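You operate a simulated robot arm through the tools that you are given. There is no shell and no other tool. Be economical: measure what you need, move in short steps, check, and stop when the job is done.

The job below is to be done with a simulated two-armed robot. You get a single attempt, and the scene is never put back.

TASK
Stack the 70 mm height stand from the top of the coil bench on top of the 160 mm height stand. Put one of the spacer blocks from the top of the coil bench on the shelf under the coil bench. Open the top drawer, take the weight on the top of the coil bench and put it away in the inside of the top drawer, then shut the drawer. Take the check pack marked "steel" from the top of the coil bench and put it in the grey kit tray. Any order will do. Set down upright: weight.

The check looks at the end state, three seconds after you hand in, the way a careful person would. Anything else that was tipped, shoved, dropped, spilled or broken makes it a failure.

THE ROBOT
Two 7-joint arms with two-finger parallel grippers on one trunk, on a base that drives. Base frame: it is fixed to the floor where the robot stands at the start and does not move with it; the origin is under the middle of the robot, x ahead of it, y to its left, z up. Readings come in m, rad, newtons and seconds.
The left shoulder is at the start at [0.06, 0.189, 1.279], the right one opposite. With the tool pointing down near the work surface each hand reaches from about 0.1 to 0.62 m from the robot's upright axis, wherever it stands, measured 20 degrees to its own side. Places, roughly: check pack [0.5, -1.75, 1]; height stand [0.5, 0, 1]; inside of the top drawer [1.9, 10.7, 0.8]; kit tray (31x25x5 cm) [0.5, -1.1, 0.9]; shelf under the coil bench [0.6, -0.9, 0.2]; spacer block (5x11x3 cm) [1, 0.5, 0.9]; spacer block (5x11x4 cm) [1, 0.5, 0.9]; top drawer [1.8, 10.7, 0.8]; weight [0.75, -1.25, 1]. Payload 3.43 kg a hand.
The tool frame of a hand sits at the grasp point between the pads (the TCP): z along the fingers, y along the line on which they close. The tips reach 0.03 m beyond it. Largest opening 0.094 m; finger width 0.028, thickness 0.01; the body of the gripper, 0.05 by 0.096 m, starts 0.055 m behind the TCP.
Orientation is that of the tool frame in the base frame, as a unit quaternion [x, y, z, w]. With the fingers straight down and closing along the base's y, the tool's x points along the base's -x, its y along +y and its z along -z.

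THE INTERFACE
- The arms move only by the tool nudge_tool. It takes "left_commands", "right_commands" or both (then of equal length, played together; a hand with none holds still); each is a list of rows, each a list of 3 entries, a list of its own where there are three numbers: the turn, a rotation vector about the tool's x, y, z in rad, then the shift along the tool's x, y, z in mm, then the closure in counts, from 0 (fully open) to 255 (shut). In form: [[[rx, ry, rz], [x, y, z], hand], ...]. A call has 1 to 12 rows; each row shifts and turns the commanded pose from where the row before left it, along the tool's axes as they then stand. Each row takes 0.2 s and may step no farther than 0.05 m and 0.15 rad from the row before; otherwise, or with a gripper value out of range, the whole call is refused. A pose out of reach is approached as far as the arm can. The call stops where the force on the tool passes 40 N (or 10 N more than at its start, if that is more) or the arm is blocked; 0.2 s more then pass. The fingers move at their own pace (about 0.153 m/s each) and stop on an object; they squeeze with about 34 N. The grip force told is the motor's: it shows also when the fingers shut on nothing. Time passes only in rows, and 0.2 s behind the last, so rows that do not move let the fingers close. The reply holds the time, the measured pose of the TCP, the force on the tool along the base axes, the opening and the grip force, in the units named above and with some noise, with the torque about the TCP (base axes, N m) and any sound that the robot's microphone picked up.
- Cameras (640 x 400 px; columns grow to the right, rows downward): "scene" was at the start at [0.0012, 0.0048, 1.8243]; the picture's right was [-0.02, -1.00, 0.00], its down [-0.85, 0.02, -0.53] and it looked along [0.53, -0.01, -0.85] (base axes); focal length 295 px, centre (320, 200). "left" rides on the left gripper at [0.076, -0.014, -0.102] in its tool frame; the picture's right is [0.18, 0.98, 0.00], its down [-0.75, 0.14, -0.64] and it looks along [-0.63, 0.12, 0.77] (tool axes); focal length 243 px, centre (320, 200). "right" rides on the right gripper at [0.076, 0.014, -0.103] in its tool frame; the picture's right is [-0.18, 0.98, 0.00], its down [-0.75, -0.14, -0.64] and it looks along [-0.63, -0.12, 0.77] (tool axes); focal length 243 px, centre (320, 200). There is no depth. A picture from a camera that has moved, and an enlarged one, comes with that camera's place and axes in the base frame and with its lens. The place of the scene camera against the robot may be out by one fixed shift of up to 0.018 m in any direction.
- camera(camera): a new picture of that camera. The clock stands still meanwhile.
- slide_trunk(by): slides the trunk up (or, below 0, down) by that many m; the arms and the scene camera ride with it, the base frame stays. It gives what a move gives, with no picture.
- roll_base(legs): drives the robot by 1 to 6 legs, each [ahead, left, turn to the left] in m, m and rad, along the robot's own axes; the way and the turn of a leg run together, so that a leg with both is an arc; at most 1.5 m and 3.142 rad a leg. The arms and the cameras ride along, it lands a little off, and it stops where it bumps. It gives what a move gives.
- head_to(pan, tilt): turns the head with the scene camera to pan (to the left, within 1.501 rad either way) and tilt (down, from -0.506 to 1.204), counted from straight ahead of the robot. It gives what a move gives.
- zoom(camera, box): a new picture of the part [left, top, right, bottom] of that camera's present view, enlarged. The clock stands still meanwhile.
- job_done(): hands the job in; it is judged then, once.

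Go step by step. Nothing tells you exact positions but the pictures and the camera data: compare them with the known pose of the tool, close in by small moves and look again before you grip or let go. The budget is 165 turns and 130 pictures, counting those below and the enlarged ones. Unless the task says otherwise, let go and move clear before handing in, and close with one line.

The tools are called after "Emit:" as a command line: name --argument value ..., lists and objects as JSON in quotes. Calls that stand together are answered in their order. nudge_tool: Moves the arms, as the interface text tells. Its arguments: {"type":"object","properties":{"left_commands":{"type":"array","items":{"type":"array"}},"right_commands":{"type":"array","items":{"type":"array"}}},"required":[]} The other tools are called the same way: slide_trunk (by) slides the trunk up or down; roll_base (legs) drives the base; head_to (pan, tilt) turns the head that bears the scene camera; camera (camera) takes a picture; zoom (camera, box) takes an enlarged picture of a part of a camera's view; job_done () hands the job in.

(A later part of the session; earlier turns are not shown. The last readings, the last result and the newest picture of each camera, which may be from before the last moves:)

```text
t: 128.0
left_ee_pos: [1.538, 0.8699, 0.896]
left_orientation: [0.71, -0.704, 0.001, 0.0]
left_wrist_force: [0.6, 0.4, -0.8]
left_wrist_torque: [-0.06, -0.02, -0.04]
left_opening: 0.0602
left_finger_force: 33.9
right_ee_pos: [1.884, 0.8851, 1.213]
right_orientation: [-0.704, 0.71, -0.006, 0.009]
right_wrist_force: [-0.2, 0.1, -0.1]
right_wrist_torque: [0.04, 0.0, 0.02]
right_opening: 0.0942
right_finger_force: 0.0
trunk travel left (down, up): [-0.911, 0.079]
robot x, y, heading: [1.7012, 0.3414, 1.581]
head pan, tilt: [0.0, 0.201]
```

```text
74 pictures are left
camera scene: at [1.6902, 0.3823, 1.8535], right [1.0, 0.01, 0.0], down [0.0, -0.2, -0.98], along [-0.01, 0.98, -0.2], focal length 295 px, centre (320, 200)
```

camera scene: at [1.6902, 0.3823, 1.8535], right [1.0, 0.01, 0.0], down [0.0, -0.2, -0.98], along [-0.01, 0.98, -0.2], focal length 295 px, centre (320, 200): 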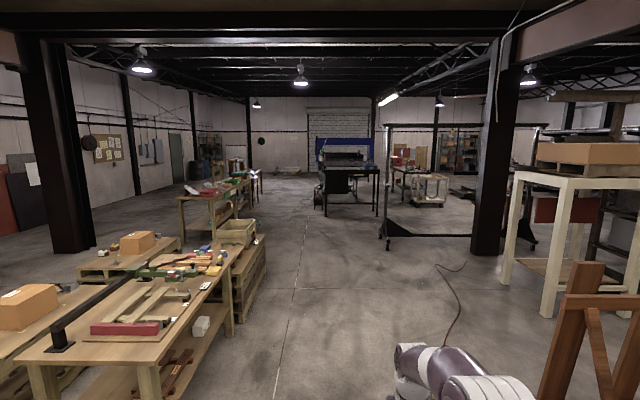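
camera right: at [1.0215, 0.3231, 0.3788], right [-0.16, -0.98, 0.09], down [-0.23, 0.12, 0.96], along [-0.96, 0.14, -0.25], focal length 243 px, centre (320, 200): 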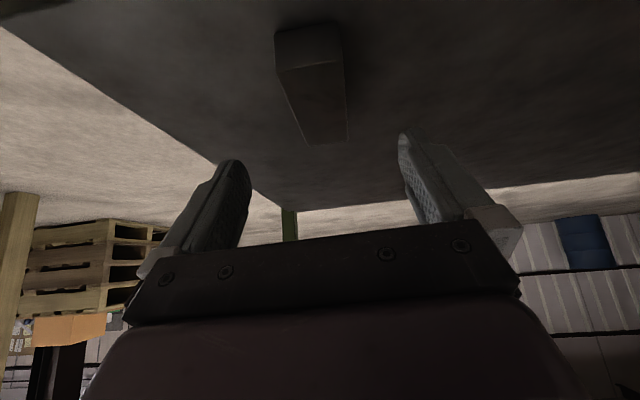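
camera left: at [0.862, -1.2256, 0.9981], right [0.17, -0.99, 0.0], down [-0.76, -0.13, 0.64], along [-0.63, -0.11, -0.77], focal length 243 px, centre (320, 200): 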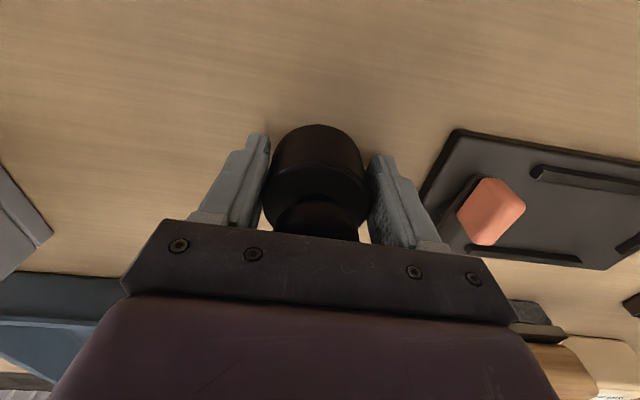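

My lift was refused because the step was too long, so the hand left the bench at grip height. I need to check that the weight is still held and nothing was disturbed.

Emit:
camera --camera "left"

Emit:
head_to --pan 1.5 --tilt 0.5

Emit:
camera --camera "scene"

```text
73 pictures are left
camera left: at [1.5527, 0.7933, 0.9975], right [-0.98, -0.19, 0.0], down [-0.15, 0.75, 0.64], along [-0.12, 0.63, -0.77], focal length 243 px, centre (320, 200)
```

left: 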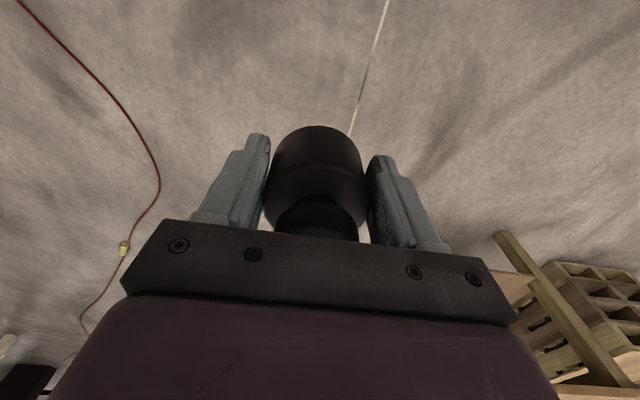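

```text
t: 129.6
left_ee_pos: [1.538, 0.8698, 0.8952]
left_orientation: [0.711, -0.704, 0.0, 0.0]
left_wrist_force: [0.6, -0.2, 0.3]
left_wrist_torque: [-0.1, -0.02, 0.03]
left_opening: 0.0604
left_finger_force: 33.8
right_ee_pos: [1.8826, 0.883, 1.2118]
right_orientation: [-0.704, 0.71, -0.007, 0.009]
right_wrist_force: [-0.2, 0.2, 0.1]
right_wrist_torque: [-0.02, -0.03, 0.01]
right_opening: 0.0941
right_finger_force: 0.0
trunk travel left (down, up): [-0.911, 0.079]
robot x, y, heading: [1.6997, 0.3443, 1.58]
head pan, tilt: [1.499, 0.499]
```

```text
72 pictures are left
camera scene: at [1.6004, 0.2948, 1.8259], right [0.06, 1.0, 0.0], down [0.48, -0.03, -0.88], along [-0.88, 0.05, -0.48], focal length 295 px, centre (320, 200)
```

scene: 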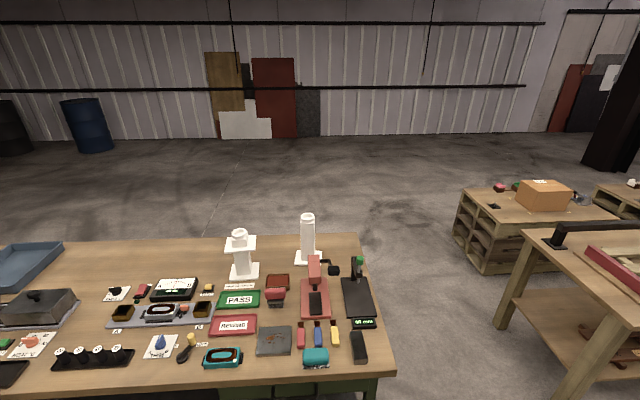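

The weight is still held and the bench looks undisturbed. The drawer cabinet is dead ahead, about 10 m away along a clear corridor. I'll lift the weight higher and drive.

Emit:
nudge_tool --left_commands '[[[0, 0, 0], [20, 0, -45], 255], [[0, 0, 0], [20, 0, -45], 255], [[0, 0, 0], [30, 0, -40], 255], [[0, 0, 0], [40, 0, -25], 255], [[0, 0, 0], [40, 0, -25], 255], [[0, 0, 0], [0, 0, 0], 255]]'

Emit:
roll_base --legs '[[1.5, 0, 0], [1.5, 0, 0], [1.5, 0, 0], [1.5, 0, 0], [1.4, 0, 0]]'

Emit:
head_to --pan -0.1 --tilt 0.45

Emit:
camera --camera "scene"

```text
t: 131.0
left_ee_pos: [1.5392, 0.7197, 1.0746]
left_orientation: [0.71, -0.704, 0.0, 0.001]
left_wrist_force: [0.7, 0.4, -10.3]
left_wrist_torque: [-0.13, 0.04, 0.01]
left_opening: 0.0605
left_finger_force: 33.9
right_ee_pos: [1.8829, 0.885, 1.2125]
right_orientation: [-0.704, 0.71, -0.007, 0.009]
right_wrist_force: [0.2, -0.6, 1.3]
right_wrist_torque: [-0.04, 0.0, -0.03]
right_opening: 0.094
right_finger_force: 0.1
trunk travel left (down, up): [-0.911, 0.079]
robot x, y, heading: [1.6979, 0.3378, 1.576]
head pan, tilt: [1.499, 0.499]
```

```text
t: 163.6
left_ee_pos: [1.4943, 7.5625, 1.0747]
left_orientation: [-0.646, 0.763, -0.001, -0.001]
left_wrist_force: [0.5, -0.2, -9.9]
left_wrist_torque: [-0.03, 0.02, 0.01]
left_opening: 0.0601
left_finger_force: 34.2
right_ee_pos: [1.8617, 7.6665, 1.2162]
right_orientation: [-0.639, 0.769, -0.005, 0.009]
right_wrist_force: [0.2, -0.4, -0.4]
right_wrist_torque: [0.0, -0.01, 0.02]
right_opening: 0.0941
right_finger_force: 0.0
trunk travel left (down, up): [-0.911, 0.079]
robot x, y, heading: [1.5871, 7.165, 1.409]
head pan, tilt: [1.499, 0.499]
stopped in leg 5: the robot was blocked; the commanded pose is now the measured one
```

```text
t: 165.3
left_ee_pos: [1.4952, 7.5664, 1.0746]
left_orientation: [-0.646, 0.763, -0.001, -0.001]
left_wrist_force: [1.0, 0.4, -9.2]
left_wrist_torque: [-0.06, 0.0, -0.02]
left_opening: 0.0599
left_finger_force: 34.1
right_ee_pos: [1.8619, 7.6693, 1.2134]
right_orientation: [-0.639, 0.769, -0.007, 0.008]
right_wrist_force: [-0.1, 0.0, -0.3]
right_wrist_torque: [0.0, -0.01, -0.01]
right_opening: 0.094
right_finger_force: 0.1
trunk travel left (down, up): [-0.911, 0.079]
robot x, y, heading: [1.5881, 7.1652, 1.406]
head pan, tilt: [-0.099, 0.45]
```

```text
71 pictures are left
camera scene: at [1.5924, 7.2031, 1.8303], right [0.97, -0.26, 0.0], down [-0.11, -0.42, -0.9], along [0.23, 0.87, -0.44], focal length 295 px, centre (320, 200)
```

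scene: 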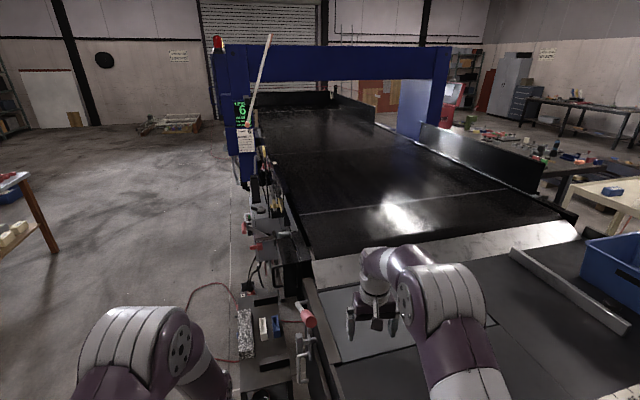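

I was blocked at y ≈ 7.17 by a large gantry machine table. I'll look at what's around the base before moving.

Emit:
head_to --pan 0.0 --tilt 0.95

Emit:
camera --camera "scene"

Emit:
camera --camera "left"

```text
t: 166.2
left_ee_pos: [1.4948, 7.5662, 1.0735]
left_orientation: [-0.646, 0.763, 0.0, -0.001]
left_wrist_force: [-0.9, 0.4, -9.7]
left_wrist_torque: [-0.09, 0.03, 0.03]
left_opening: 0.0598
left_finger_force: 33.9
right_ee_pos: [1.8638, 7.6694, 1.2125]
right_orientation: [-0.639, 0.769, -0.007, 0.008]
right_wrist_force: [0.4, 0.6, -0.6]
right_wrist_torque: [0.0, -0.01, -0.02]
right_opening: 0.0939
right_finger_force: 0.1
trunk travel left (down, up): [-0.911, 0.079]
robot x, y, heading: [1.58, 7.1635, 1.407]
head pan, tilt: [0.0, 0.949]
```

```text
70 pictures are left
camera scene: at [1.5806, 7.1862, 1.7885], right [0.99, -0.16, 0.0], down [-0.13, -0.8, -0.58], along [0.1, 0.57, -0.81], focal length 295 px, centre (320, 200)
```

scene: 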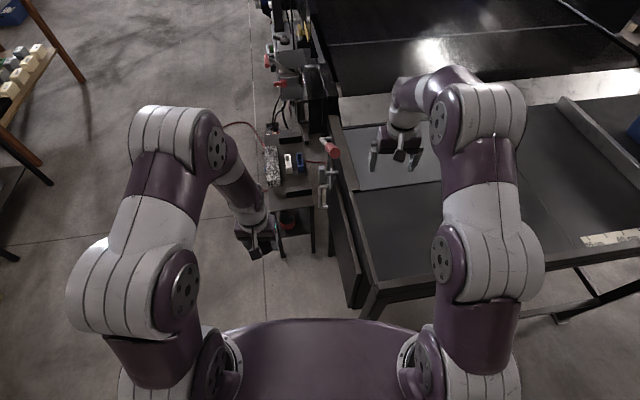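

```text
69 pictures are left
camera left: at [1.4964, 7.4884, 1.1771], right [-1.0, -0.02, 0.0], down [-0.02, 0.77, 0.64], along [-0.01, 0.64, -0.77], focal length 243 px, centre (320, 200)
```

left: 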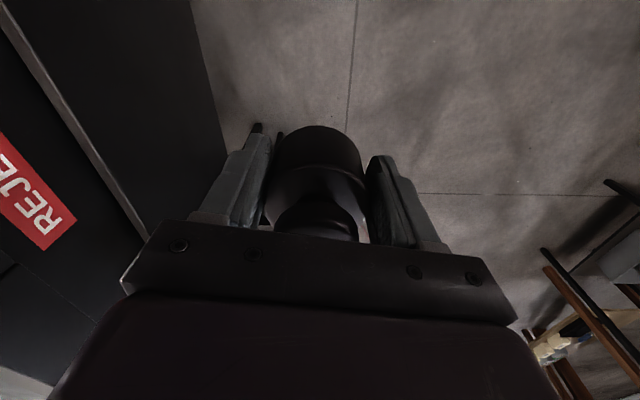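

I've only touched the corner of the heavy machine, and everything looks intact. The drawer must be on its -x side, so I'll back off, straighten, go left to x ≈ 0.55 and on ahead.

Emit:
roll_base --legs '[[-0.5, 0, 0], [0, 0, 0.165], [0, 0.95, 0], [1.5, 0, 0]]'

Emit:
head_to --pan -0.5 --tilt 0.4

Emit:
camera --camera "scene"

```text
t: 181.4
left_ee_pos: [0.4279, 8.5485, 1.0749]
left_orientation: [-0.701, 0.713, -0.001, 0.0]
left_wrist_force: [-1.2, -0.2, -9.8]
left_wrist_torque: [-0.09, 0.03, 0.0]
left_opening: 0.0599
left_finger_force: 33.8
right_ee_pos: [0.7749, 8.7055, 1.2134]
right_orientation: [-0.696, 0.718, -0.006, 0.009]
right_wrist_force: [0.1, 0.1, -1.2]
right_wrist_torque: [0.0, 0.0, 0.02]
right_opening: 0.0939
right_finger_force: 0.0
trunk travel left (down, up): [-0.911, 0.079]
robot x, y, heading: [0.5827, 8.1664, 1.554]
head pan, tilt: [0.0, 0.949]
```

```text
t: 182.3
left_ee_pos: [0.4275, 8.5479, 1.0743]
left_orientation: [-0.702, 0.713, -0.002, -0.001]
left_wrist_force: [-0.2, -0.2, -9.7]
left_wrist_torque: [-0.09, 0.0, -0.01]
left_opening: 0.0597
left_finger_force: 34.0
right_ee_pos: [0.7753, 8.7058, 1.2145]
right_orientation: [-0.696, 0.718, -0.007, 0.008]
right_wrist_force: [0.1, -0.3, 0.1]
right_wrist_torque: [0.03, -0.03, -0.01]
right_opening: 0.0939
right_finger_force: 0.0
trunk travel left (down, up): [-0.911, 0.079]
robot x, y, heading: [0.5783, 8.1664, 1.559]
head pan, tilt: [-0.499, 0.4]
```

```text
68 pictures are left
camera scene: at [0.6147, 8.1947, 1.835], right [0.87, -0.49, 0.0], down [-0.19, -0.34, -0.92], along [0.45, 0.8, -0.39], focal length 295 px, centre (320, 200)
```

scene: 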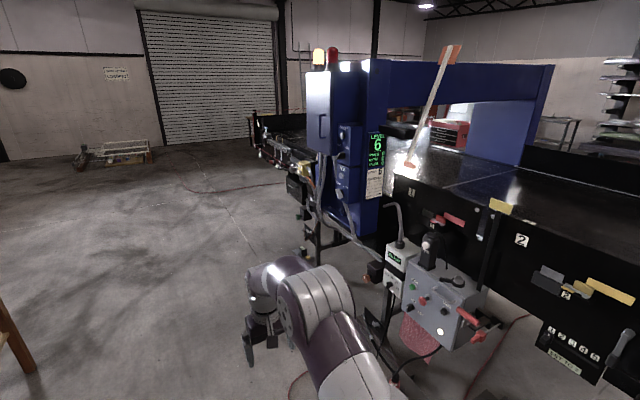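

Emit:
roll_base --legs '[[1.5, 0, 0], [0.6, 0, 0]]'

Emit:
head_to --pan -1.2 --tilt 0.5

Emit:
camera --camera "scene"

```text
t: 192.8
left_ee_pos: [0.482, 10.6479, 1.0752]
left_orientation: [-0.699, 0.715, 0.0, -0.001]
left_wrist_force: [-0.7, -0.6, -9.3]
left_wrist_torque: [-0.08, -0.02, -0.01]
left_opening: 0.0599
left_finger_force: 34.0
right_ee_pos: [0.831, 10.8011, 1.214]
right_orientation: [-0.693, 0.721, -0.005, 0.008]
right_wrist_force: [-0.1, -0.5, -0.4]
right_wrist_torque: [0.03, -0.02, 0.04]
right_opening: 0.0938
right_finger_force: 0.1
trunk travel left (down, up): [-0.911, 0.079]
robot x, y, heading: [0.6262, 10.2676, 1.544]
head pan, tilt: [-0.499, 0.4]
```

```text
t: 193.8
left_ee_pos: [0.481, 10.6491, 1.0751]
left_orientation: [-0.698, 0.716, 0.0, -0.001]
left_wrist_force: [0.5, 0.1, -9.4]
left_wrist_torque: [-0.1, 0.01, 0.01]
left_opening: 0.0598
left_finger_force: 34.0
right_ee_pos: [0.8307, 10.8031, 1.2137]
right_orientation: [-0.692, 0.722, -0.006, 0.009]
right_wrist_force: [0.9, 0.3, -0.1]
right_wrist_torque: [0.0, -0.02, 0.0]
right_opening: 0.0939
right_finger_force: 0.0
trunk travel left (down, up): [-0.911, 0.079]
robot x, y, heading: [0.6304, 10.2687, 1.547]
head pan, tilt: [-1.201, 0.499]
```

```text
67 pictures are left
camera scene: at [0.7041, 10.2441, 1.826], right [0.34, -0.94, 0.0], down [-0.45, -0.16, -0.88], along [0.83, 0.3, -0.48], focal length 295 px, centre (320, 200)
```

scene: 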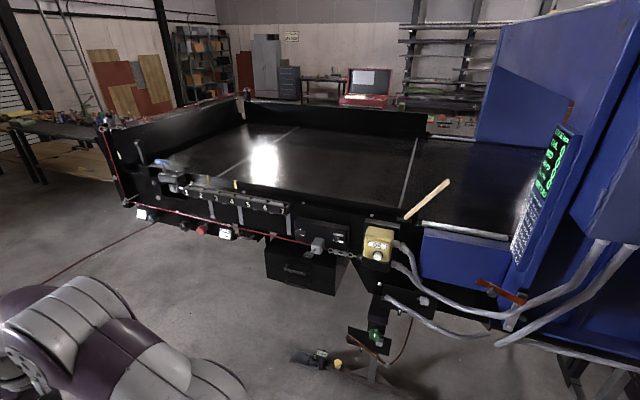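

The drawer is the black box with a handle under the machine's edge, at pixel (305, 268). I'll zoom in.

Emit:
zoom --camera "scene" --box '[200, 170, 440, 320]'

```text
2.67 times, centred on (320, 245) of scene
camera zoom: at [0.7041, 10.2441, 1.826], right [0.34, -0.94, 0.0], down [-0.45, -0.16, -0.88], along [0.83, 0.3, -0.48], focal length 786 px, centre (320, 80)
```

zoom: 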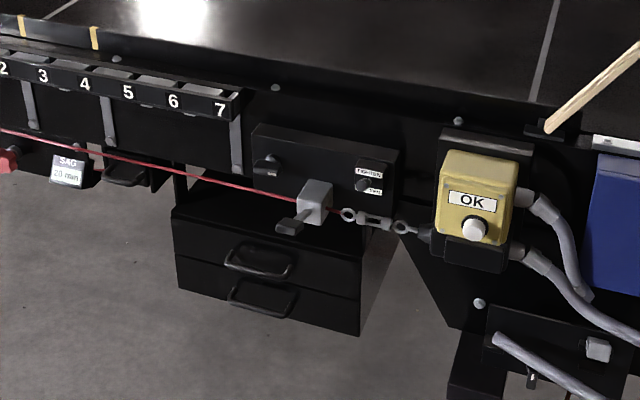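

It is a two-drawer unit, and a red pull-cord and panel run above its front. I'll turn to face it (+x), line up, and look again.

Emit:
roll_base --legs '[[0, 0, -1.547], [0, 0.5, 0]]'

Emit:
head_to --pan 0.0 --tilt 0.6

Emit:
camera --camera "scene"

```text
t: 200.5
left_ee_pos: [1.0078, 10.9168, 1.0752]
left_orientation: [0.001, 1.0, 0.0, -0.001]
left_wrist_force: [-0.5, -0.2, -9.5]
left_wrist_torque: [0.0, 0.11, 0.04]
left_opening: 0.0597
left_finger_force: 34.0
right_ee_pos: [1.169, 10.5707, 1.2141]
right_orientation: [0.01, 1.0, -0.011, 0.002]
right_wrist_force: [0.1, 0.7, 0.4]
right_wrist_torque: [0.02, 0.01, -0.03]
right_opening: 0.094
right_finger_force: 0.1
trunk travel left (down, up): [-0.911, 0.079]
robot x, y, heading: [0.6283, 10.7631, 0.0]
head pan, tilt: [-1.201, 0.499]
```

```text
t: 201.9
left_ee_pos: [1.0082, 10.9175, 1.0754]
left_orientation: [0.002, 1.0, 0.0, -0.002]
left_wrist_force: [-0.8, -0.3, -10.3]
left_wrist_torque: [-0.02, 0.1, 0.0]
left_opening: 0.0598
left_finger_force: 34.1
right_ee_pos: [1.1689, 10.573, 1.2138]
right_orientation: [0.011, 1.0, -0.01, 0.002]
right_wrist_force: [-0.2, -0.3, 0.3]
right_wrist_torque: [-0.02, 0.02, 0.02]
right_opening: 0.094
right_finger_force: 0.1
trunk travel left (down, up): [-0.911, 0.079]
robot x, y, heading: [0.6286, 10.7597, -0.0]
head pan, tilt: [0.0, 0.6]
```

```text
65 pictures are left
camera scene: at [0.6502, 10.7688, 1.8168], right [0.0, -1.0, 0.0], down [-0.57, 0.0, -0.82], along [0.82, 0.0, -0.57], focal length 295 px, centre (320, 200)
```

scene: 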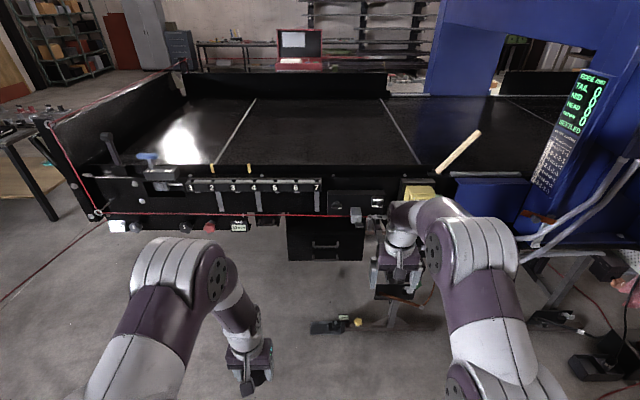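

Emit:
zoom --camera "scene" --box '[250, 190, 410, 290]'

Emit:
camera --camera "right"

```text
4.00 times, centred on (330, 240) of scene
camera zoom: at [0.6502, 10.7688, 1.8168], right [0.0, -1.0, 0.0], down [-0.57, 0.0, -0.82], along [0.82, 0.0, -0.57], focal length 1179 px, centre (280, 40)
```

zoom: 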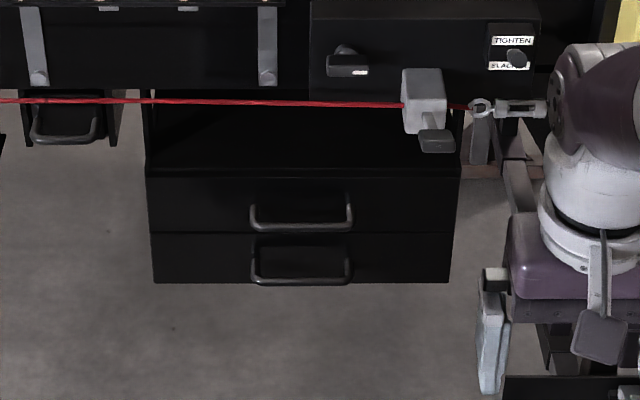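

```text
63 pictures are left
camera right: at [1.0933, 10.5888, 1.3153], right [0.2, 0.98, -0.02], down [0.75, -0.14, 0.65], along [0.63, -0.15, -0.76], focal length 243 px, centre (320, 200)
```

right: 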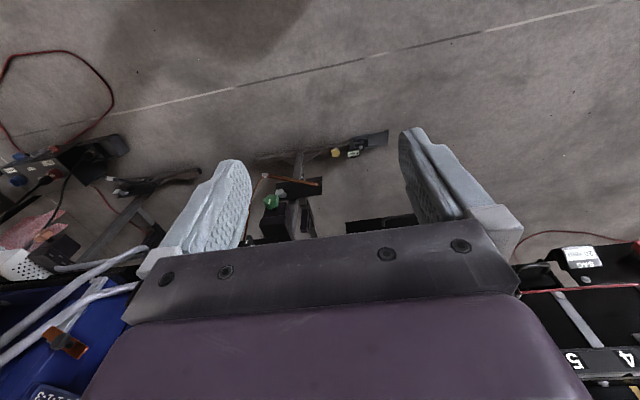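

The top drawer's handle is a horizontal bow bar at about (1.737, 10.742, 0.80), with the red cord above it. I'll grip the bar with fingers closing in the vertical plane, tool pitched about 45°. First I'll roll the right hand 90° and pull the left hand back.

Emit:
nudge_tool --left_commands '[[[0, 0, 0], [15, 10, 0], 255], [[0, 0, 0], [15, 10, 0], 255], [[0, 0, 0], [15, 10, 0], 255], [[0, 0, 0], [15, 10, 0], 255], [[0, 0, 0], [15, 10, 0], 255], [[0, 0, 0], [15, 10, 0], 255], [[0, 0, 0], [15, 10, 0], 255], [[0, 0, 0], [15, 10, 0], 255], [[0, 0, 0], [0, 0, 0], 255], [[0, 0, 0], [0, 0, 0], 255], [[0, 0, 0], [0, 0, 0], 255], [[0, 0, 0], [0, 0, 0], 255]]' --right_commands '[[[0, 0, 0.143], [0, 0, 0], 0], [[0, 0, 0.143], [0, 0, 0], 0], [[0, 0, 0.143], [0, 0, 0], 0], [[0, 0, 0.143], [0, 0, 0], 0], [[0, 0, 0.143], [0, 0, 0], 0], [[0, 0, 0.143], [0, 0, 0], 0], [[0, 0, 0.143], [0, 0, 0], 0], [[0, 0, 0.143], [0, 0, 0], 0], [[0, 0, 0.143], [0, 0, 0], 0], [[0, 0, 0.143], [0, 0, 0], 0], [[0, 0, 0.141], [0, 0, 0], 0], [[0, 0, 0], [0, 0, 0], 0]]'

```text
t: 204.5
left_ee_pos: [0.8884, 10.9978, 1.0751]
left_orientation: [0.001, 1.0, -0.001, -0.001]
left_wrist_force: [0.5, 0.0, -9.4]
left_wrist_torque: [0.02, 0.07, 0.01]
left_opening: 0.0599
left_finger_force: 34.3
right_ee_pos: [1.1699, 10.5716, 1.2133]
right_orientation: [0.715, 0.699, -0.006, 0.009]
right_wrist_force: [-0.3, 0.4, -0.1]
right_wrist_torque: [0.01, 0.03, 0.04]
right_opening: 0.0942
right_finger_force: 0.1
trunk travel left (down, up): [-0.911, 0.079]
robot x, y, heading: [0.6273, 10.7629, -0.0]
head pan, tilt: [0.0, 0.6]
```

Tool x is now to the left and y is forward. I'll pitch the tool forward 45° (about -x) and lower it.

Emit:
nudge_tool --right_commands '[[[-0.131, 0, 0], [0, 0, 20], 0], [[-0.131, 0, 0], [0, 0, 20], 0], [[-0.131, 0, 0], [0, 0, 10], 0], [[-0.131, 0, 0], [0, -10, 10], 0], [[-0.131, 0, 0], [0, -20, 10], 0], [[-0.131, 0, 0], [0, -20, 10], 0], [[0, 0, 0], [0, -35, 35], 0], [[0, 0, 0], [0, -30, 30], 0], [[0, 0, 0], [0, 0, 0], 0]]'

Emit:
camera --camera "right"

```text
t: 206.5
left_ee_pos: [0.8878, 10.9971, 1.0753]
left_orientation: [0.002, 1.0, -0.001, -0.001]
left_wrist_force: [-0.2, -0.1, -10.0]
left_wrist_torque: [-0.01, 0.07, 0.02]
left_opening: 0.0601
left_finger_force: 33.5
right_ee_pos: [1.1936, 10.5625, 1.0876]
right_orientation: [0.667, 0.659, 0.235, 0.257]
right_wrist_force: [-0.1, 0.0, 0.3]
right_wrist_torque: [0.01, -0.02, 0.02]
right_opening: 0.094
right_finger_force: 0.1
right hand out of reach, approached as far as the arm can: row 6, 7, 8
trunk travel left (down, up): [-0.911, 0.079]
robot x, y, heading: [0.63, 10.7615, 0.0]
head pan, tilt: [0.0, 0.6]
```

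```text
62 pictures are left
camera right: at [1.1391, 10.6404, 1.173], right [0.74, -0.18, 0.65], down [-0.54, -0.73, 0.41], along [0.4, -0.66, -0.64], focal length 243 px, centre (320, 200)
```

right: 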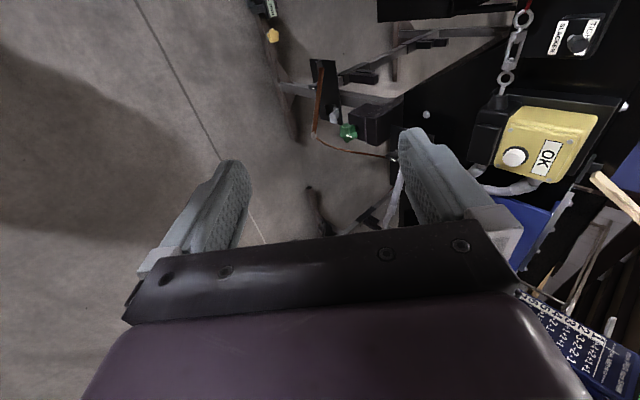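

I have about 41° of pitch, which is enough. I'll shift left, lower the trunk to bring the hand near handle height, then approach partway.

Emit:
slide_trunk --by -0.21

Emit:
roll_base --legs '[[0, 0.18, 0], [0.36, 0, 0]]'

Emit:
camera --camera "right"

Emit:
head_to --pan -0.3 --tilt 0.7

Emit:
camera --camera "scene"

```text
t: 208.8
left_ee_pos: [0.8877, 10.9978, 0.8653]
left_orientation: [0.002, 1.0, 0.0, -0.001]
left_wrist_force: [0.2, 0.4, -10.4]
left_wrist_torque: [0.01, 0.11, -0.02]
left_opening: 0.0599
left_finger_force: 34.1
right_ee_pos: [1.1941, 10.562, 0.8772]
right_orientation: [0.668, 0.659, 0.234, 0.256]
right_wrist_force: [-0.3, 0.5, 0.0]
right_wrist_torque: [0.0, 0.01, 0.0]
right_opening: 0.0939
right_finger_force: 0.0
trunk travel left (down, up): [-0.701, 0.289]
robot x, y, heading: [0.6281, 10.7634, 0.001]
head pan, tilt: [0.0, 0.6]
```

```text
t: 212.2
left_ee_pos: [1.2465, 11.1796, 0.8657]
left_orientation: [0.0, 1.0, -0.001, -0.002]
left_wrist_force: [0.0, -0.2, -9.7]
left_wrist_torque: [0.0, 0.09, 0.0]
left_opening: 0.0598
left_finger_force: 33.8
right_ee_pos: [1.5524, 10.7443, 0.8769]
right_orientation: [0.666, 0.66, 0.235, 0.256]
right_wrist_force: [-0.6, -0.4, -0.4]
right_wrist_torque: [0.05, 0.03, 0.0]
right_opening: 0.0938
right_finger_force: 0.1
trunk travel left (down, up): [-0.701, 0.289]
robot x, y, heading: [0.9898, 10.9423, 0.001]
head pan, tilt: [0.0, 0.6]
```

```text
61 pictures are left
camera right: at [1.4988, 10.823, 0.9626], right [0.74, -0.18, 0.64], down [-0.54, -0.73, 0.41], along [0.4, -0.65, -0.64], focal length 243 px, centre (320, 200)
```

right: 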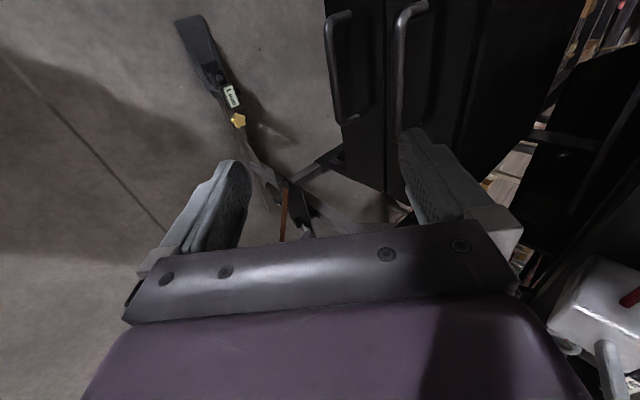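

```text
t: 213.0
left_ee_pos: [1.2457, 11.1783, 0.8661]
left_orientation: [0.0, 1.0, -0.001, -0.002]
left_wrist_force: [0.0, -0.3, -10.8]
left_wrist_torque: [0.0, 0.1, 0.01]
left_opening: 0.0598
left_finger_force: 33.9
right_ee_pos: [1.5528, 10.7448, 0.8776]
right_orientation: [0.666, 0.66, 0.235, 0.255]
right_wrist_force: [0.8, -0.2, 0.5]
right_wrist_torque: [0.03, 0.0, -0.03]
right_opening: 0.0937
right_finger_force: 0.1
trunk travel left (down, up): [-0.701, 0.289]
robot x, y, heading: [0.9852, 10.9454, -0.001]
head pan, tilt: [-0.3, 0.7]
```

```text
60 pictures are left
camera scene: at [1.0003, 10.9245, 1.5982], right [-0.29, -0.96, 0.0], down [-0.62, 0.19, -0.77], along [0.73, -0.22, -0.64], focal length 295 px, centre (320, 200)
```

scene: 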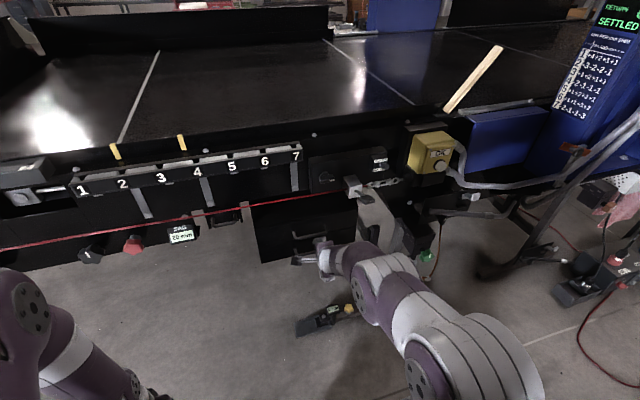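

The hand camera and scene agree that the top handle bar is at about x = 1.735, z = 0.795, centred at y ≈ 10.73. I'll drive to the pre-grasp position.

Emit:
roll_base --legs '[[0.115, -0.01, 0]]'

Emit:
camera --camera "right"

Emit:
zoom --camera "scene" --box '[220, 170, 460, 320]'

```text
t: 214.2
left_ee_pos: [1.3614, 11.1692, 0.8647]
left_orientation: [0.0, 1.0, -0.001, -0.001]
left_wrist_force: [0.2, -0.1, -10.1]
left_wrist_torque: [0.02, 0.11, -0.03]
left_opening: 0.0596
left_finger_force: 34.1
right_ee_pos: [1.6675, 10.7346, 0.8786]
right_orientation: [0.666, 0.661, 0.235, 0.255]
right_wrist_force: [-0.8, 0.2, -0.1]
right_wrist_torque: [0.01, 0.03, 0.0]
right_opening: 0.0939
right_finger_force: 0.2
trunk travel left (down, up): [-0.701, 0.289]
robot x, y, heading: [1.1033, 10.9337, 0.002]
head pan, tilt: [-0.3, 0.7]
```

```text
59 pictures are left
camera right: at [1.6138, 10.8132, 0.9627], right [0.74, -0.18, 0.64], down [-0.54, -0.73, 0.41], along [0.4, -0.65, -0.64], focal length 243 px, centre (320, 200)
```

right: 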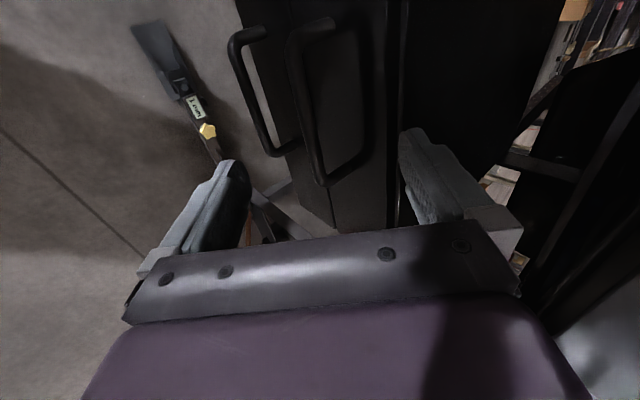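

```text
2.67 times, centred on (340, 245) of scene
camera zoom: at [1.116, 10.9146, 1.5982], right [-0.29, -0.96, 0.0], down [-0.62, 0.19, -0.76], along [0.73, -0.23, -0.64], focal length 786 px, centre (267, 80)
```

zoom: 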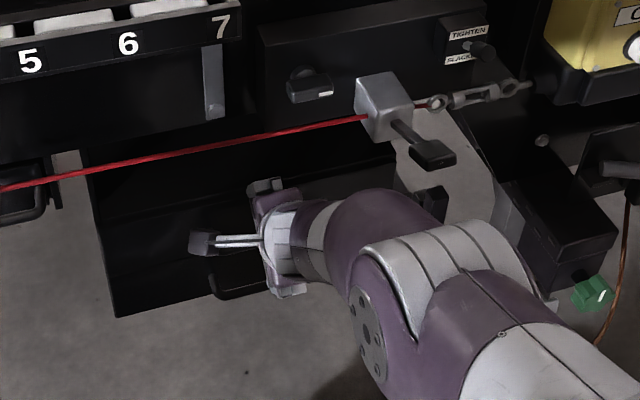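

By triangulation the bar is at x ≈ 1.7165, z ≈ 0.8085, y ≈ 10.733. I'll pre-close to about 40 mm, approach partway and look.

Emit:
nudge_tool --right_commands '[[[0, 0, 0], [0, -8.6, 0], 150], [[0, 0, 0], [0, 0, 20], 150], [[0, 0, 0], [0, 0, 18], 150], [[0, 0, 0], [0, 0, 0], 150], [[0, 0, 0], [0, 0, 0], 150]]'

Emit:
camera --camera "right"

```text
t: 215.4
left_ee_pos: [1.3616, 11.1683, 0.8648]
left_orientation: [0.0, 1.0, -0.001, -0.001]
left_wrist_force: [1.1, -0.1, -9.7]
left_wrist_torque: [0.01, 0.1, -0.02]
left_opening: 0.0601
left_finger_force: 34.3
right_ee_pos: [1.687, 10.7348, 0.8435]
right_orientation: [0.666, 0.661, 0.235, 0.255]
right_wrist_force: [-0.1, -0.2, 0.2]
right_wrist_torque: [0.0, -0.05, 0.02]
right_opening: 0.0387
right_finger_force: 0.1
right hand out of reach, approached as far as the arm can: row 1
trunk travel left (down, up): [-0.701, 0.289]
robot x, y, heading: [1.1049, 10.9298, 0.0]
head pan, tilt: [-0.3, 0.7]
```

```text
57 pictures are left
camera right: at [1.6317, 10.8121, 0.9282], right [0.74, -0.18, 0.64], down [-0.54, -0.73, 0.41], along [0.4, -0.65, -0.64], focal length 243 px, centre (320, 200)
```

right: 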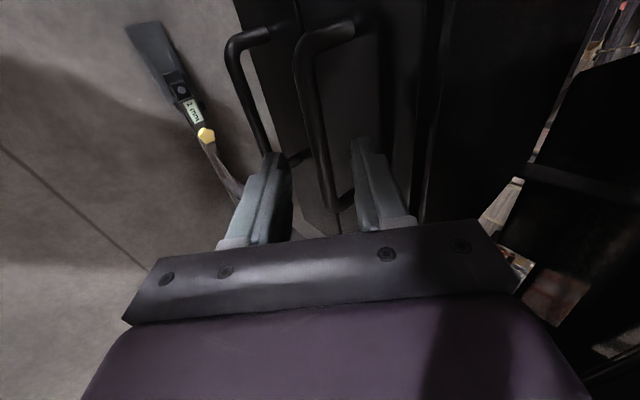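

The bar now passes between the fingertips. I'll advance the last 24 mm and close.

Emit:
nudge_tool --right_commands '[[[0, 0, 0], [0, 0, 12], 150], [[0, 0, 0], [0, 0, 12], 150], [[0, 0, 0], [0, 0, 0], 150], [[0, 0, 0], [0, 0, 0], 255], [[0, 0, 0], [0, 0, 0], 255], [[0, 0, 0], [0, 0, 0], 255]]'

Emit:
camera --camera "right"

```text
t: 216.8
left_ee_pos: [1.3611, 11.1692, 0.8643]
left_orientation: [0.0, 1.0, -0.001, -0.001]
left_wrist_force: [0.5, 0.0, -10.8]
left_wrist_torque: [-0.03, 0.09, 0.0]
left_opening: 0.0596
left_finger_force: 34.5
right_ee_pos: [1.7012, 10.7339, 0.8247]
right_orientation: [0.666, 0.66, 0.235, 0.255]
right_wrist_force: [-0.5, -0.2, 0.8]
right_wrist_torque: [-0.42, 0.01, 0.34]
right_opening: 0.0116
right_finger_force: 45.1
trunk travel left (down, up): [-0.701, 0.289]
robot x, y, heading: [1.1052, 10.9368, 0.0]
head pan, tilt: [-0.3, 0.7]
```

```text
56 pictures are left
camera right: at [1.6472, 10.8112, 0.9102], right [0.74, -0.18, 0.64], down [-0.54, -0.73, 0.41], along [0.4, -0.65, -0.64], focal length 243 px, centre (320, 200)
```

right: 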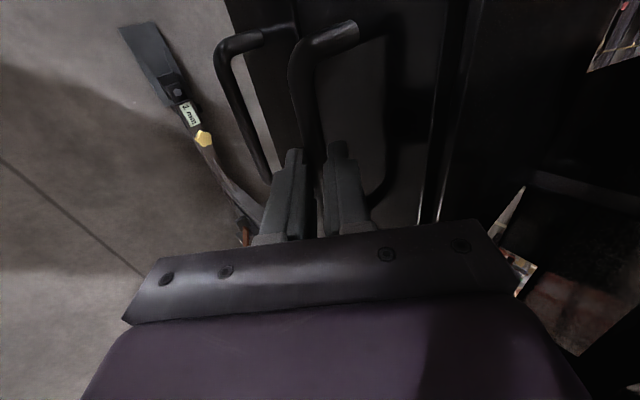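

The bar is gripped at 11.6 mm. I'll pull the drawer open by backing the base, first 12 cm, and check.

Emit:
roll_base --legs '[[-0.12, 0, 0]]'

Emit:
zoom --camera "scene" --box '[200, 150, 480, 325]'

```text
t: 218.0
left_ee_pos: [1.2419, 11.1693, 0.8649]
left_orientation: [0.0, 1.0, -0.001, -0.002]
left_wrist_force: [0.4, 0.4, -10.0]
left_wrist_torque: [0.0, 0.08, -0.01]
left_opening: 0.0598
left_finger_force: 33.8
right_ee_pos: [1.5833, 10.7335, 0.8241]
right_orientation: [0.666, 0.66, 0.235, 0.256]
right_wrist_force: [1.1, 4.6, -1.6]
right_wrist_torque: [-0.16, -0.14, 0.6]
right_opening: 0.0117
right_finger_force: 44.8
trunk travel left (down, up): [-0.701, 0.289]
robot x, y, heading: [0.984, 10.9346, 0.003]
head pan, tilt: [-0.3, 0.7]
```

```text
2.29 times, centred on (340, 238) of scene
camera zoom: at [0.9966, 10.9153, 1.5982], right [-0.29, -0.96, 0.0], down [-0.62, 0.19, -0.76], along [0.73, -0.23, -0.64], focal length 674 px, centre (274, 114)
```

zoom: 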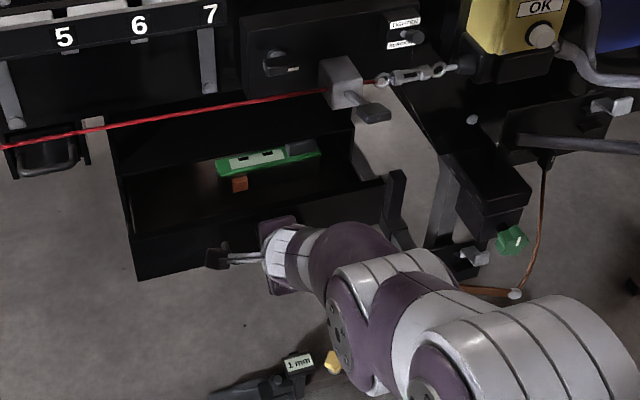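

The drawer opens smoothly, and there are already some items at the back. I'll pull another 12 cm.

Emit:
roll_base --legs '[[-0.12, 0, 0]]'

Emit:
camera --camera "scene"

```text
t: 219.3
left_ee_pos: [1.1214, 11.1697, 0.8644]
left_orientation: [-0.001, 1.0, -0.001, -0.002]
left_wrist_force: [-0.8, -0.7, -10.1]
left_wrist_torque: [-0.02, 0.12, 0.01]
left_opening: 0.0597
left_finger_force: 34.2
right_ee_pos: [1.4622, 10.7333, 0.8245]
right_orientation: [0.665, 0.66, 0.235, 0.257]
right_wrist_force: [0.2, 4.3, -3.3]
right_wrist_torque: [-0.19, -0.16, 0.51]
right_opening: 0.0117
right_finger_force: 44.7
trunk travel left (down, up): [-0.701, 0.289]
robot x, y, heading: [0.8636, 10.9337, 0.004]
head pan, tilt: [-0.3, 0.7]
```

```text
54 pictures are left
camera scene: at [0.8765, 10.9152, 1.5982], right [-0.29, -0.96, 0.0], down [-0.62, 0.19, -0.76], along [0.73, -0.23, -0.64], focal length 295 px, centre (320, 200)
```

scene: 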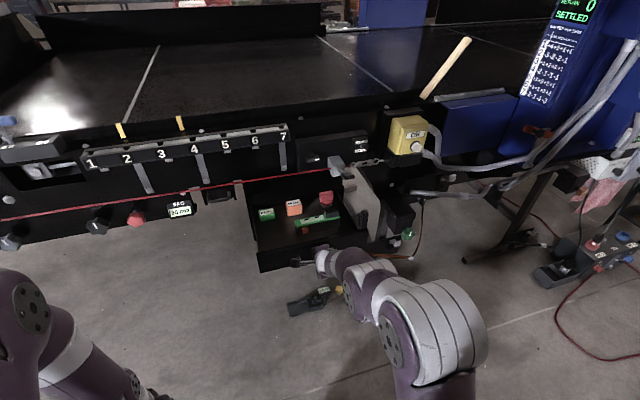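

Emit:
zoom --camera "scene" --box '[230, 160, 390, 260]'

```text
4.00 times, centred on (310, 210) of scene
camera zoom: at [0.8765, 10.9152, 1.5982], right [-0.29, -0.96, 0.0], down [-0.62, 0.19, -0.76], along [0.73, -0.23, -0.64], focal length 1179 px, centre (360, 160)
```

zoom: 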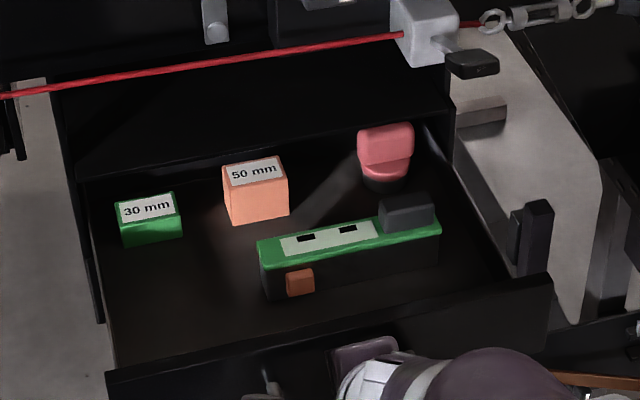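

The front-left corner of the drawer is free. The red cord triangulates to about (x 1.66, z 1.04), so I'll pull another 5 cm to keep the wrist well clear of it, then release.

Emit:
roll_base --legs '[[-0.05, 0, 0]]'

Emit:
nudge_tool --right_commands '[[[0, 0, 0], [0, 0, 0], 220], [[0, 0, 0], [0, 0, 0], 180], [[0, 0, 0], [0, 0, 0], 160], [[0, 0, 0], [0, 0, 0], 150], [[0, 0, 0], [0, 0, -15], 150], [[0, 0, 0], [0, 0, -25], 150], [[0, 0, 0], [0, 0, -40], 150], [[0, 0, 0], [0, 0, 0], 150]]'

Emit:
camera --camera "scene"

```text
t: 220.3
left_ee_pos: [1.0721, 11.1695, 0.8645]
left_orientation: [-0.002, 1.0, -0.001, -0.003]
left_wrist_force: [4.2, 1.2, -7.7]
left_wrist_torque: [-0.2, 0.8, -0.08]
left_opening: 0.06
left_finger_force: 34.3
right_ee_pos: [1.4156, 10.7335, 0.8269]
right_orientation: [0.664, 0.66, 0.238, 0.258]
right_wrist_force: [-0.2, -0.9, 4.2]
right_wrist_torque: [0.01, 0.05, 0.17]
right_opening: 0.0116
right_finger_force: 45.2
trunk travel left (down, up): [-0.701, 0.289]
robot x, y, heading: [0.8132, 10.9319, 0.006]
head pan, tilt: [-0.3, 0.7]
stopped in leg 1: the force on the tool passed its limit (the readings are from after the stop); the commanded pose is now the measured one
```

```text
t: 222.1
left_ee_pos: [1.0725, 11.1689, 0.8641]
left_orientation: [0.0, 1.0, 0.0, -0.003]
left_wrist_force: [4.1, 1.4, -7.0]
left_wrist_torque: [-0.22, 0.77, -0.13]
left_opening: 0.0599
left_finger_force: 34.0
right_ee_pos: [1.374, 10.7331, 0.8889]
right_orientation: [0.666, 0.661, 0.235, 0.253]
right_wrist_force: [-0.1, -0.5, 0.6]
right_wrist_torque: [0.02, 0.02, 0.02]
right_opening: 0.0387
right_finger_force: 0.1
right hand out of reach, approached as far as the arm can: row 6, 7
trunk travel left (down, up): [-0.701, 0.289]
robot x, y, heading: [0.8129, 10.9327, 0.003]
head pan, tilt: [-0.3, 0.7]
```

```text
52 pictures are left
camera scene: at [0.8285, 10.9142, 1.5981], right [-0.29, -0.96, 0.0], down [-0.62, 0.19, -0.76], along [0.73, -0.23, -0.65], focal length 295 px, centre (320, 200)
```

scene: 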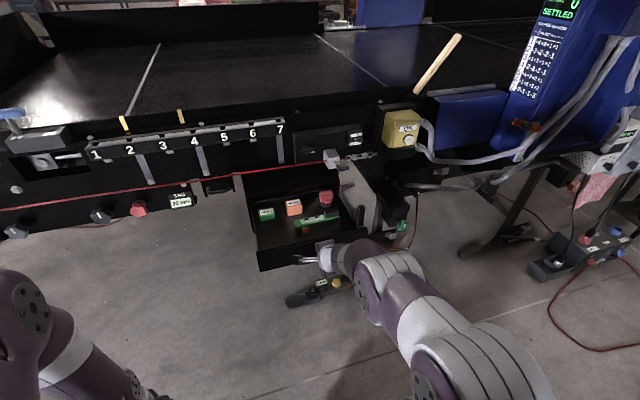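

The left hand now reads a sideways force of about 4 N, so it may be touching something. I'll check with its camera.

Emit:
camera --camera "left"

Emit:
head_to --pan 0.6 --tilt 0.9

Emit:
camera --camera "scene"

```text
51 pictures are left
camera left: at [0.9965, 11.1541, 0.9672], right [-0.19, 0.98, 0.0], down [0.76, 0.14, 0.64], along [0.63, 0.12, -0.77], focal length 243 px, centre (320, 200)
```

left: 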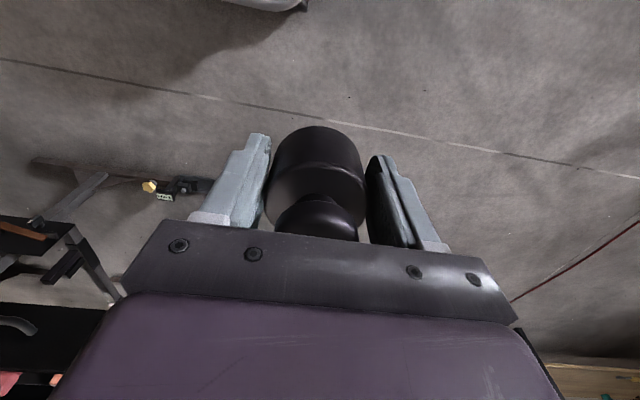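

```text
t: 223.3
left_ee_pos: [1.0715, 11.1686, 0.8648]
left_orientation: [-0.001, 1.0, -0.001, -0.004]
left_wrist_force: [3.5, 2.1, -10.5]
left_wrist_torque: [-0.13, 0.47, -0.06]
left_opening: 0.0597
left_finger_force: 34.1
right_ee_pos: [1.3723, 10.7345, 0.8895]
right_orientation: [0.665, 0.661, 0.237, 0.255]
right_wrist_force: [-0.3, -0.2, -0.1]
right_wrist_torque: [-0.01, 0.01, -0.03]
right_opening: 0.0387
right_finger_force: 0.1
trunk travel left (down, up): [-0.701, 0.289]
robot x, y, heading: [0.815, 10.9332, 0.001]
head pan, tilt: [0.6, 0.901]
```

```text
50 pictures are left
camera scene: at [0.8084, 10.9821, 1.582], right [0.57, -0.82, 0.0], down [-0.65, -0.44, -0.62], along [0.51, 0.35, -0.78], focal length 295 px, centre (320, 200)
```

scene: 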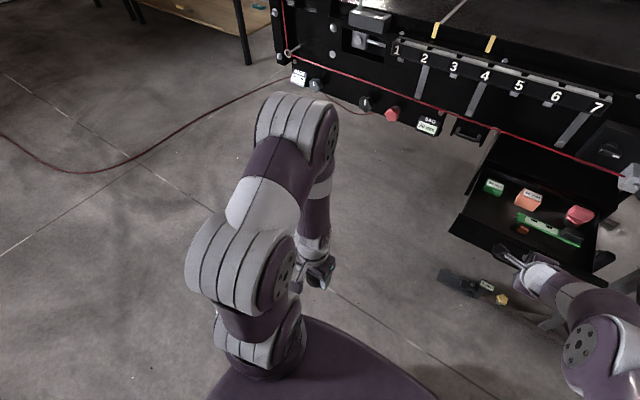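

It looks like a light self-contact of the folded left arm. I'll move the left hand out, stow the right hand upright and further back, and raise the trunk.

Emit:
nudge_tool --left_commands '[[[0, 0, 0], [-30, 0, -20], 255], [[0, 0, 0], [-30, 0, -20], 255], [[0, 0, 0], [-30, 0, 0], 255], [[0, 0, 0], [0, 0, 0], 255], [[0, 0, 0], [0, 0, 0], 255], [[0, 0, 0], [0, 0, 0], 255], [[0, 0, 0], [0, 0, 0], 255], [[0, 0, 0], [0, 0, 0], 255]]' --right_commands '[[[0, 0, 0], [0, 0, -40], 0], [[0.14, 0, 0], [0, 0, -30], 0], [[0.14, 0, 0], [0, -10, -20], 0], [[0.14, 0, 0], [0, -20, -10], 0], [[0.14, 0, 0], [0, -25, 0], 0], [[0.14, 0, 0], [0, -25, 0], 0], [[0, 0, 0], [0, -30, 0], 0], [[0, 0, 0], [0, 0, 0], 0]]'

Emit:
slide_trunk --by 0.21

```text
t: 225.1
left_ee_pos: [1.1619, 11.1698, 0.9042]
left_orientation: [-0.002, 1.0, -0.001, -0.004]
left_wrist_force: [0.2, 0.0, -10.1]
left_wrist_torque: [-0.02, 0.16, 0.0]
left_opening: 0.0599
left_finger_force: 34.2
right_ee_pos: [1.2334, 10.7324, 0.9372]
right_orientation: [0.713, 0.698, 0.024, 0.058]
right_wrist_force: [-0.2, 0.3, -0.5]
right_wrist_torque: [-0.01, 0.02, 0.03]
right_opening: 0.094
right_finger_force: 0.1
right hand out of reach, approached as far as the arm can: row 3, 4
trunk travel left (down, up): [-0.701, 0.289]
robot x, y, heading: [0.8149, 10.9321, 0.004]
head pan, tilt: [0.6, 0.901]
```

```text
t: 227.4
left_ee_pos: [1.1611, 11.1698, 1.1151]
left_orientation: [-0.001, 1.0, -0.001, -0.004]
left_wrist_force: [0.0, -0.4, -9.0]
left_wrist_torque: [-0.01, 0.1, -0.02]
left_opening: 0.0597
left_finger_force: 33.9
right_ee_pos: [1.2333, 10.7325, 1.1477]
right_orientation: [0.714, 0.698, 0.024, 0.059]
right_wrist_force: [1.0, -0.5, -0.7]
right_wrist_torque: [0.01, -0.03, -0.01]
right_opening: 0.0939
right_finger_force: 0.1
trunk travel left (down, up): [-0.911, 0.079]
robot x, y, heading: [0.8122, 10.932, 0.002]
head pan, tilt: [0.6, 0.901]
```

Emit:
roll_base --legs '[[0.17, -0.23, 0]]'

Emit:
head_to --pan 0.0 --tilt 0.85

Emit:
camera --camera "scene"

Emit:
camera --camera "left"

```text
t: 229.3
left_ee_pos: [1.3309, 10.9399, 1.1135]
left_orientation: [-0.002, 1.0, -0.002, -0.004]
left_wrist_force: [0.4, 0.0, -9.3]
left_wrist_torque: [0.0, 0.1, 0.01]
left_opening: 0.0597
left_finger_force: 34.1
right_ee_pos: [1.4038, 10.5028, 1.1487]
right_orientation: [0.713, 0.698, 0.024, 0.06]
right_wrist_force: [-1.1, -0.4, 0.7]
right_wrist_torque: [-0.03, -0.06, -0.01]
right_opening: 0.0939
right_finger_force: 0.1
trunk travel left (down, up): [-0.911, 0.079]
robot x, y, heading: [0.9856, 10.6986, 0.007]
head pan, tilt: [0.6, 0.901]
```

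```text
t: 230.3
left_ee_pos: [1.3316, 10.9384, 1.1151]
left_orientation: [-0.001, 1.0, -0.001, -0.003]
left_wrist_force: [0.7, 0.6, -10.0]
left_wrist_torque: [-0.05, 0.1, 0.03]
left_opening: 0.0598
left_finger_force: 34.7
right_ee_pos: [1.4041, 10.5021, 1.1484]
right_orientation: [0.713, 0.698, 0.024, 0.059]
right_wrist_force: [-0.5, -0.4, 0.3]
right_wrist_torque: [-0.03, 0.02, 0.0]
right_opening: 0.0941
right_finger_force: 0.1
trunk travel left (down, up): [-0.911, 0.079]
robot x, y, heading: [0.9824, 10.702, 0.005]
head pan, tilt: [0.0, 0.85]
```

```text
49 pictures are left
camera scene: at [0.9956, 10.7094, 1.7959], right [0.0, -1.0, 0.0], down [-0.75, 0.0, -0.66], along [0.66, 0.0, -0.75], focal length 295 px, centre (320, 200)
```

scene: 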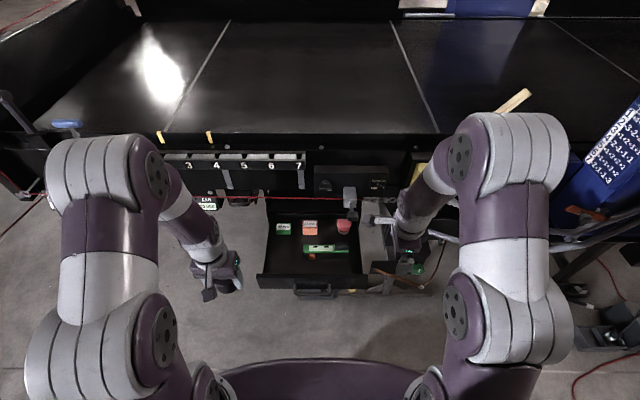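

```text
48 pictures are left
camera left: at [1.2568, 10.9243, 1.2166], right [-0.19, 0.98, 0.0], down [0.76, 0.14, 0.64], along [0.63, 0.12, -0.77], focal length 243 px, centre (320, 200)
```

left: 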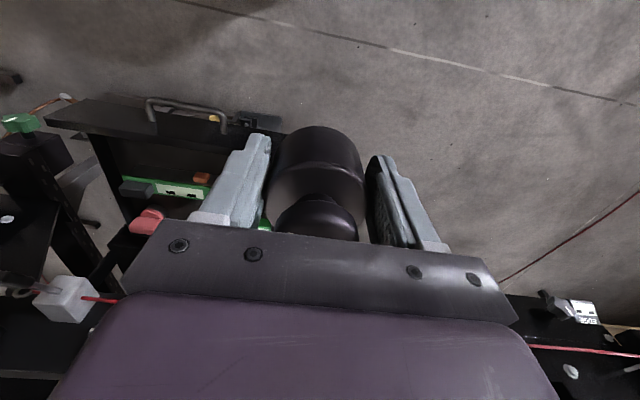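

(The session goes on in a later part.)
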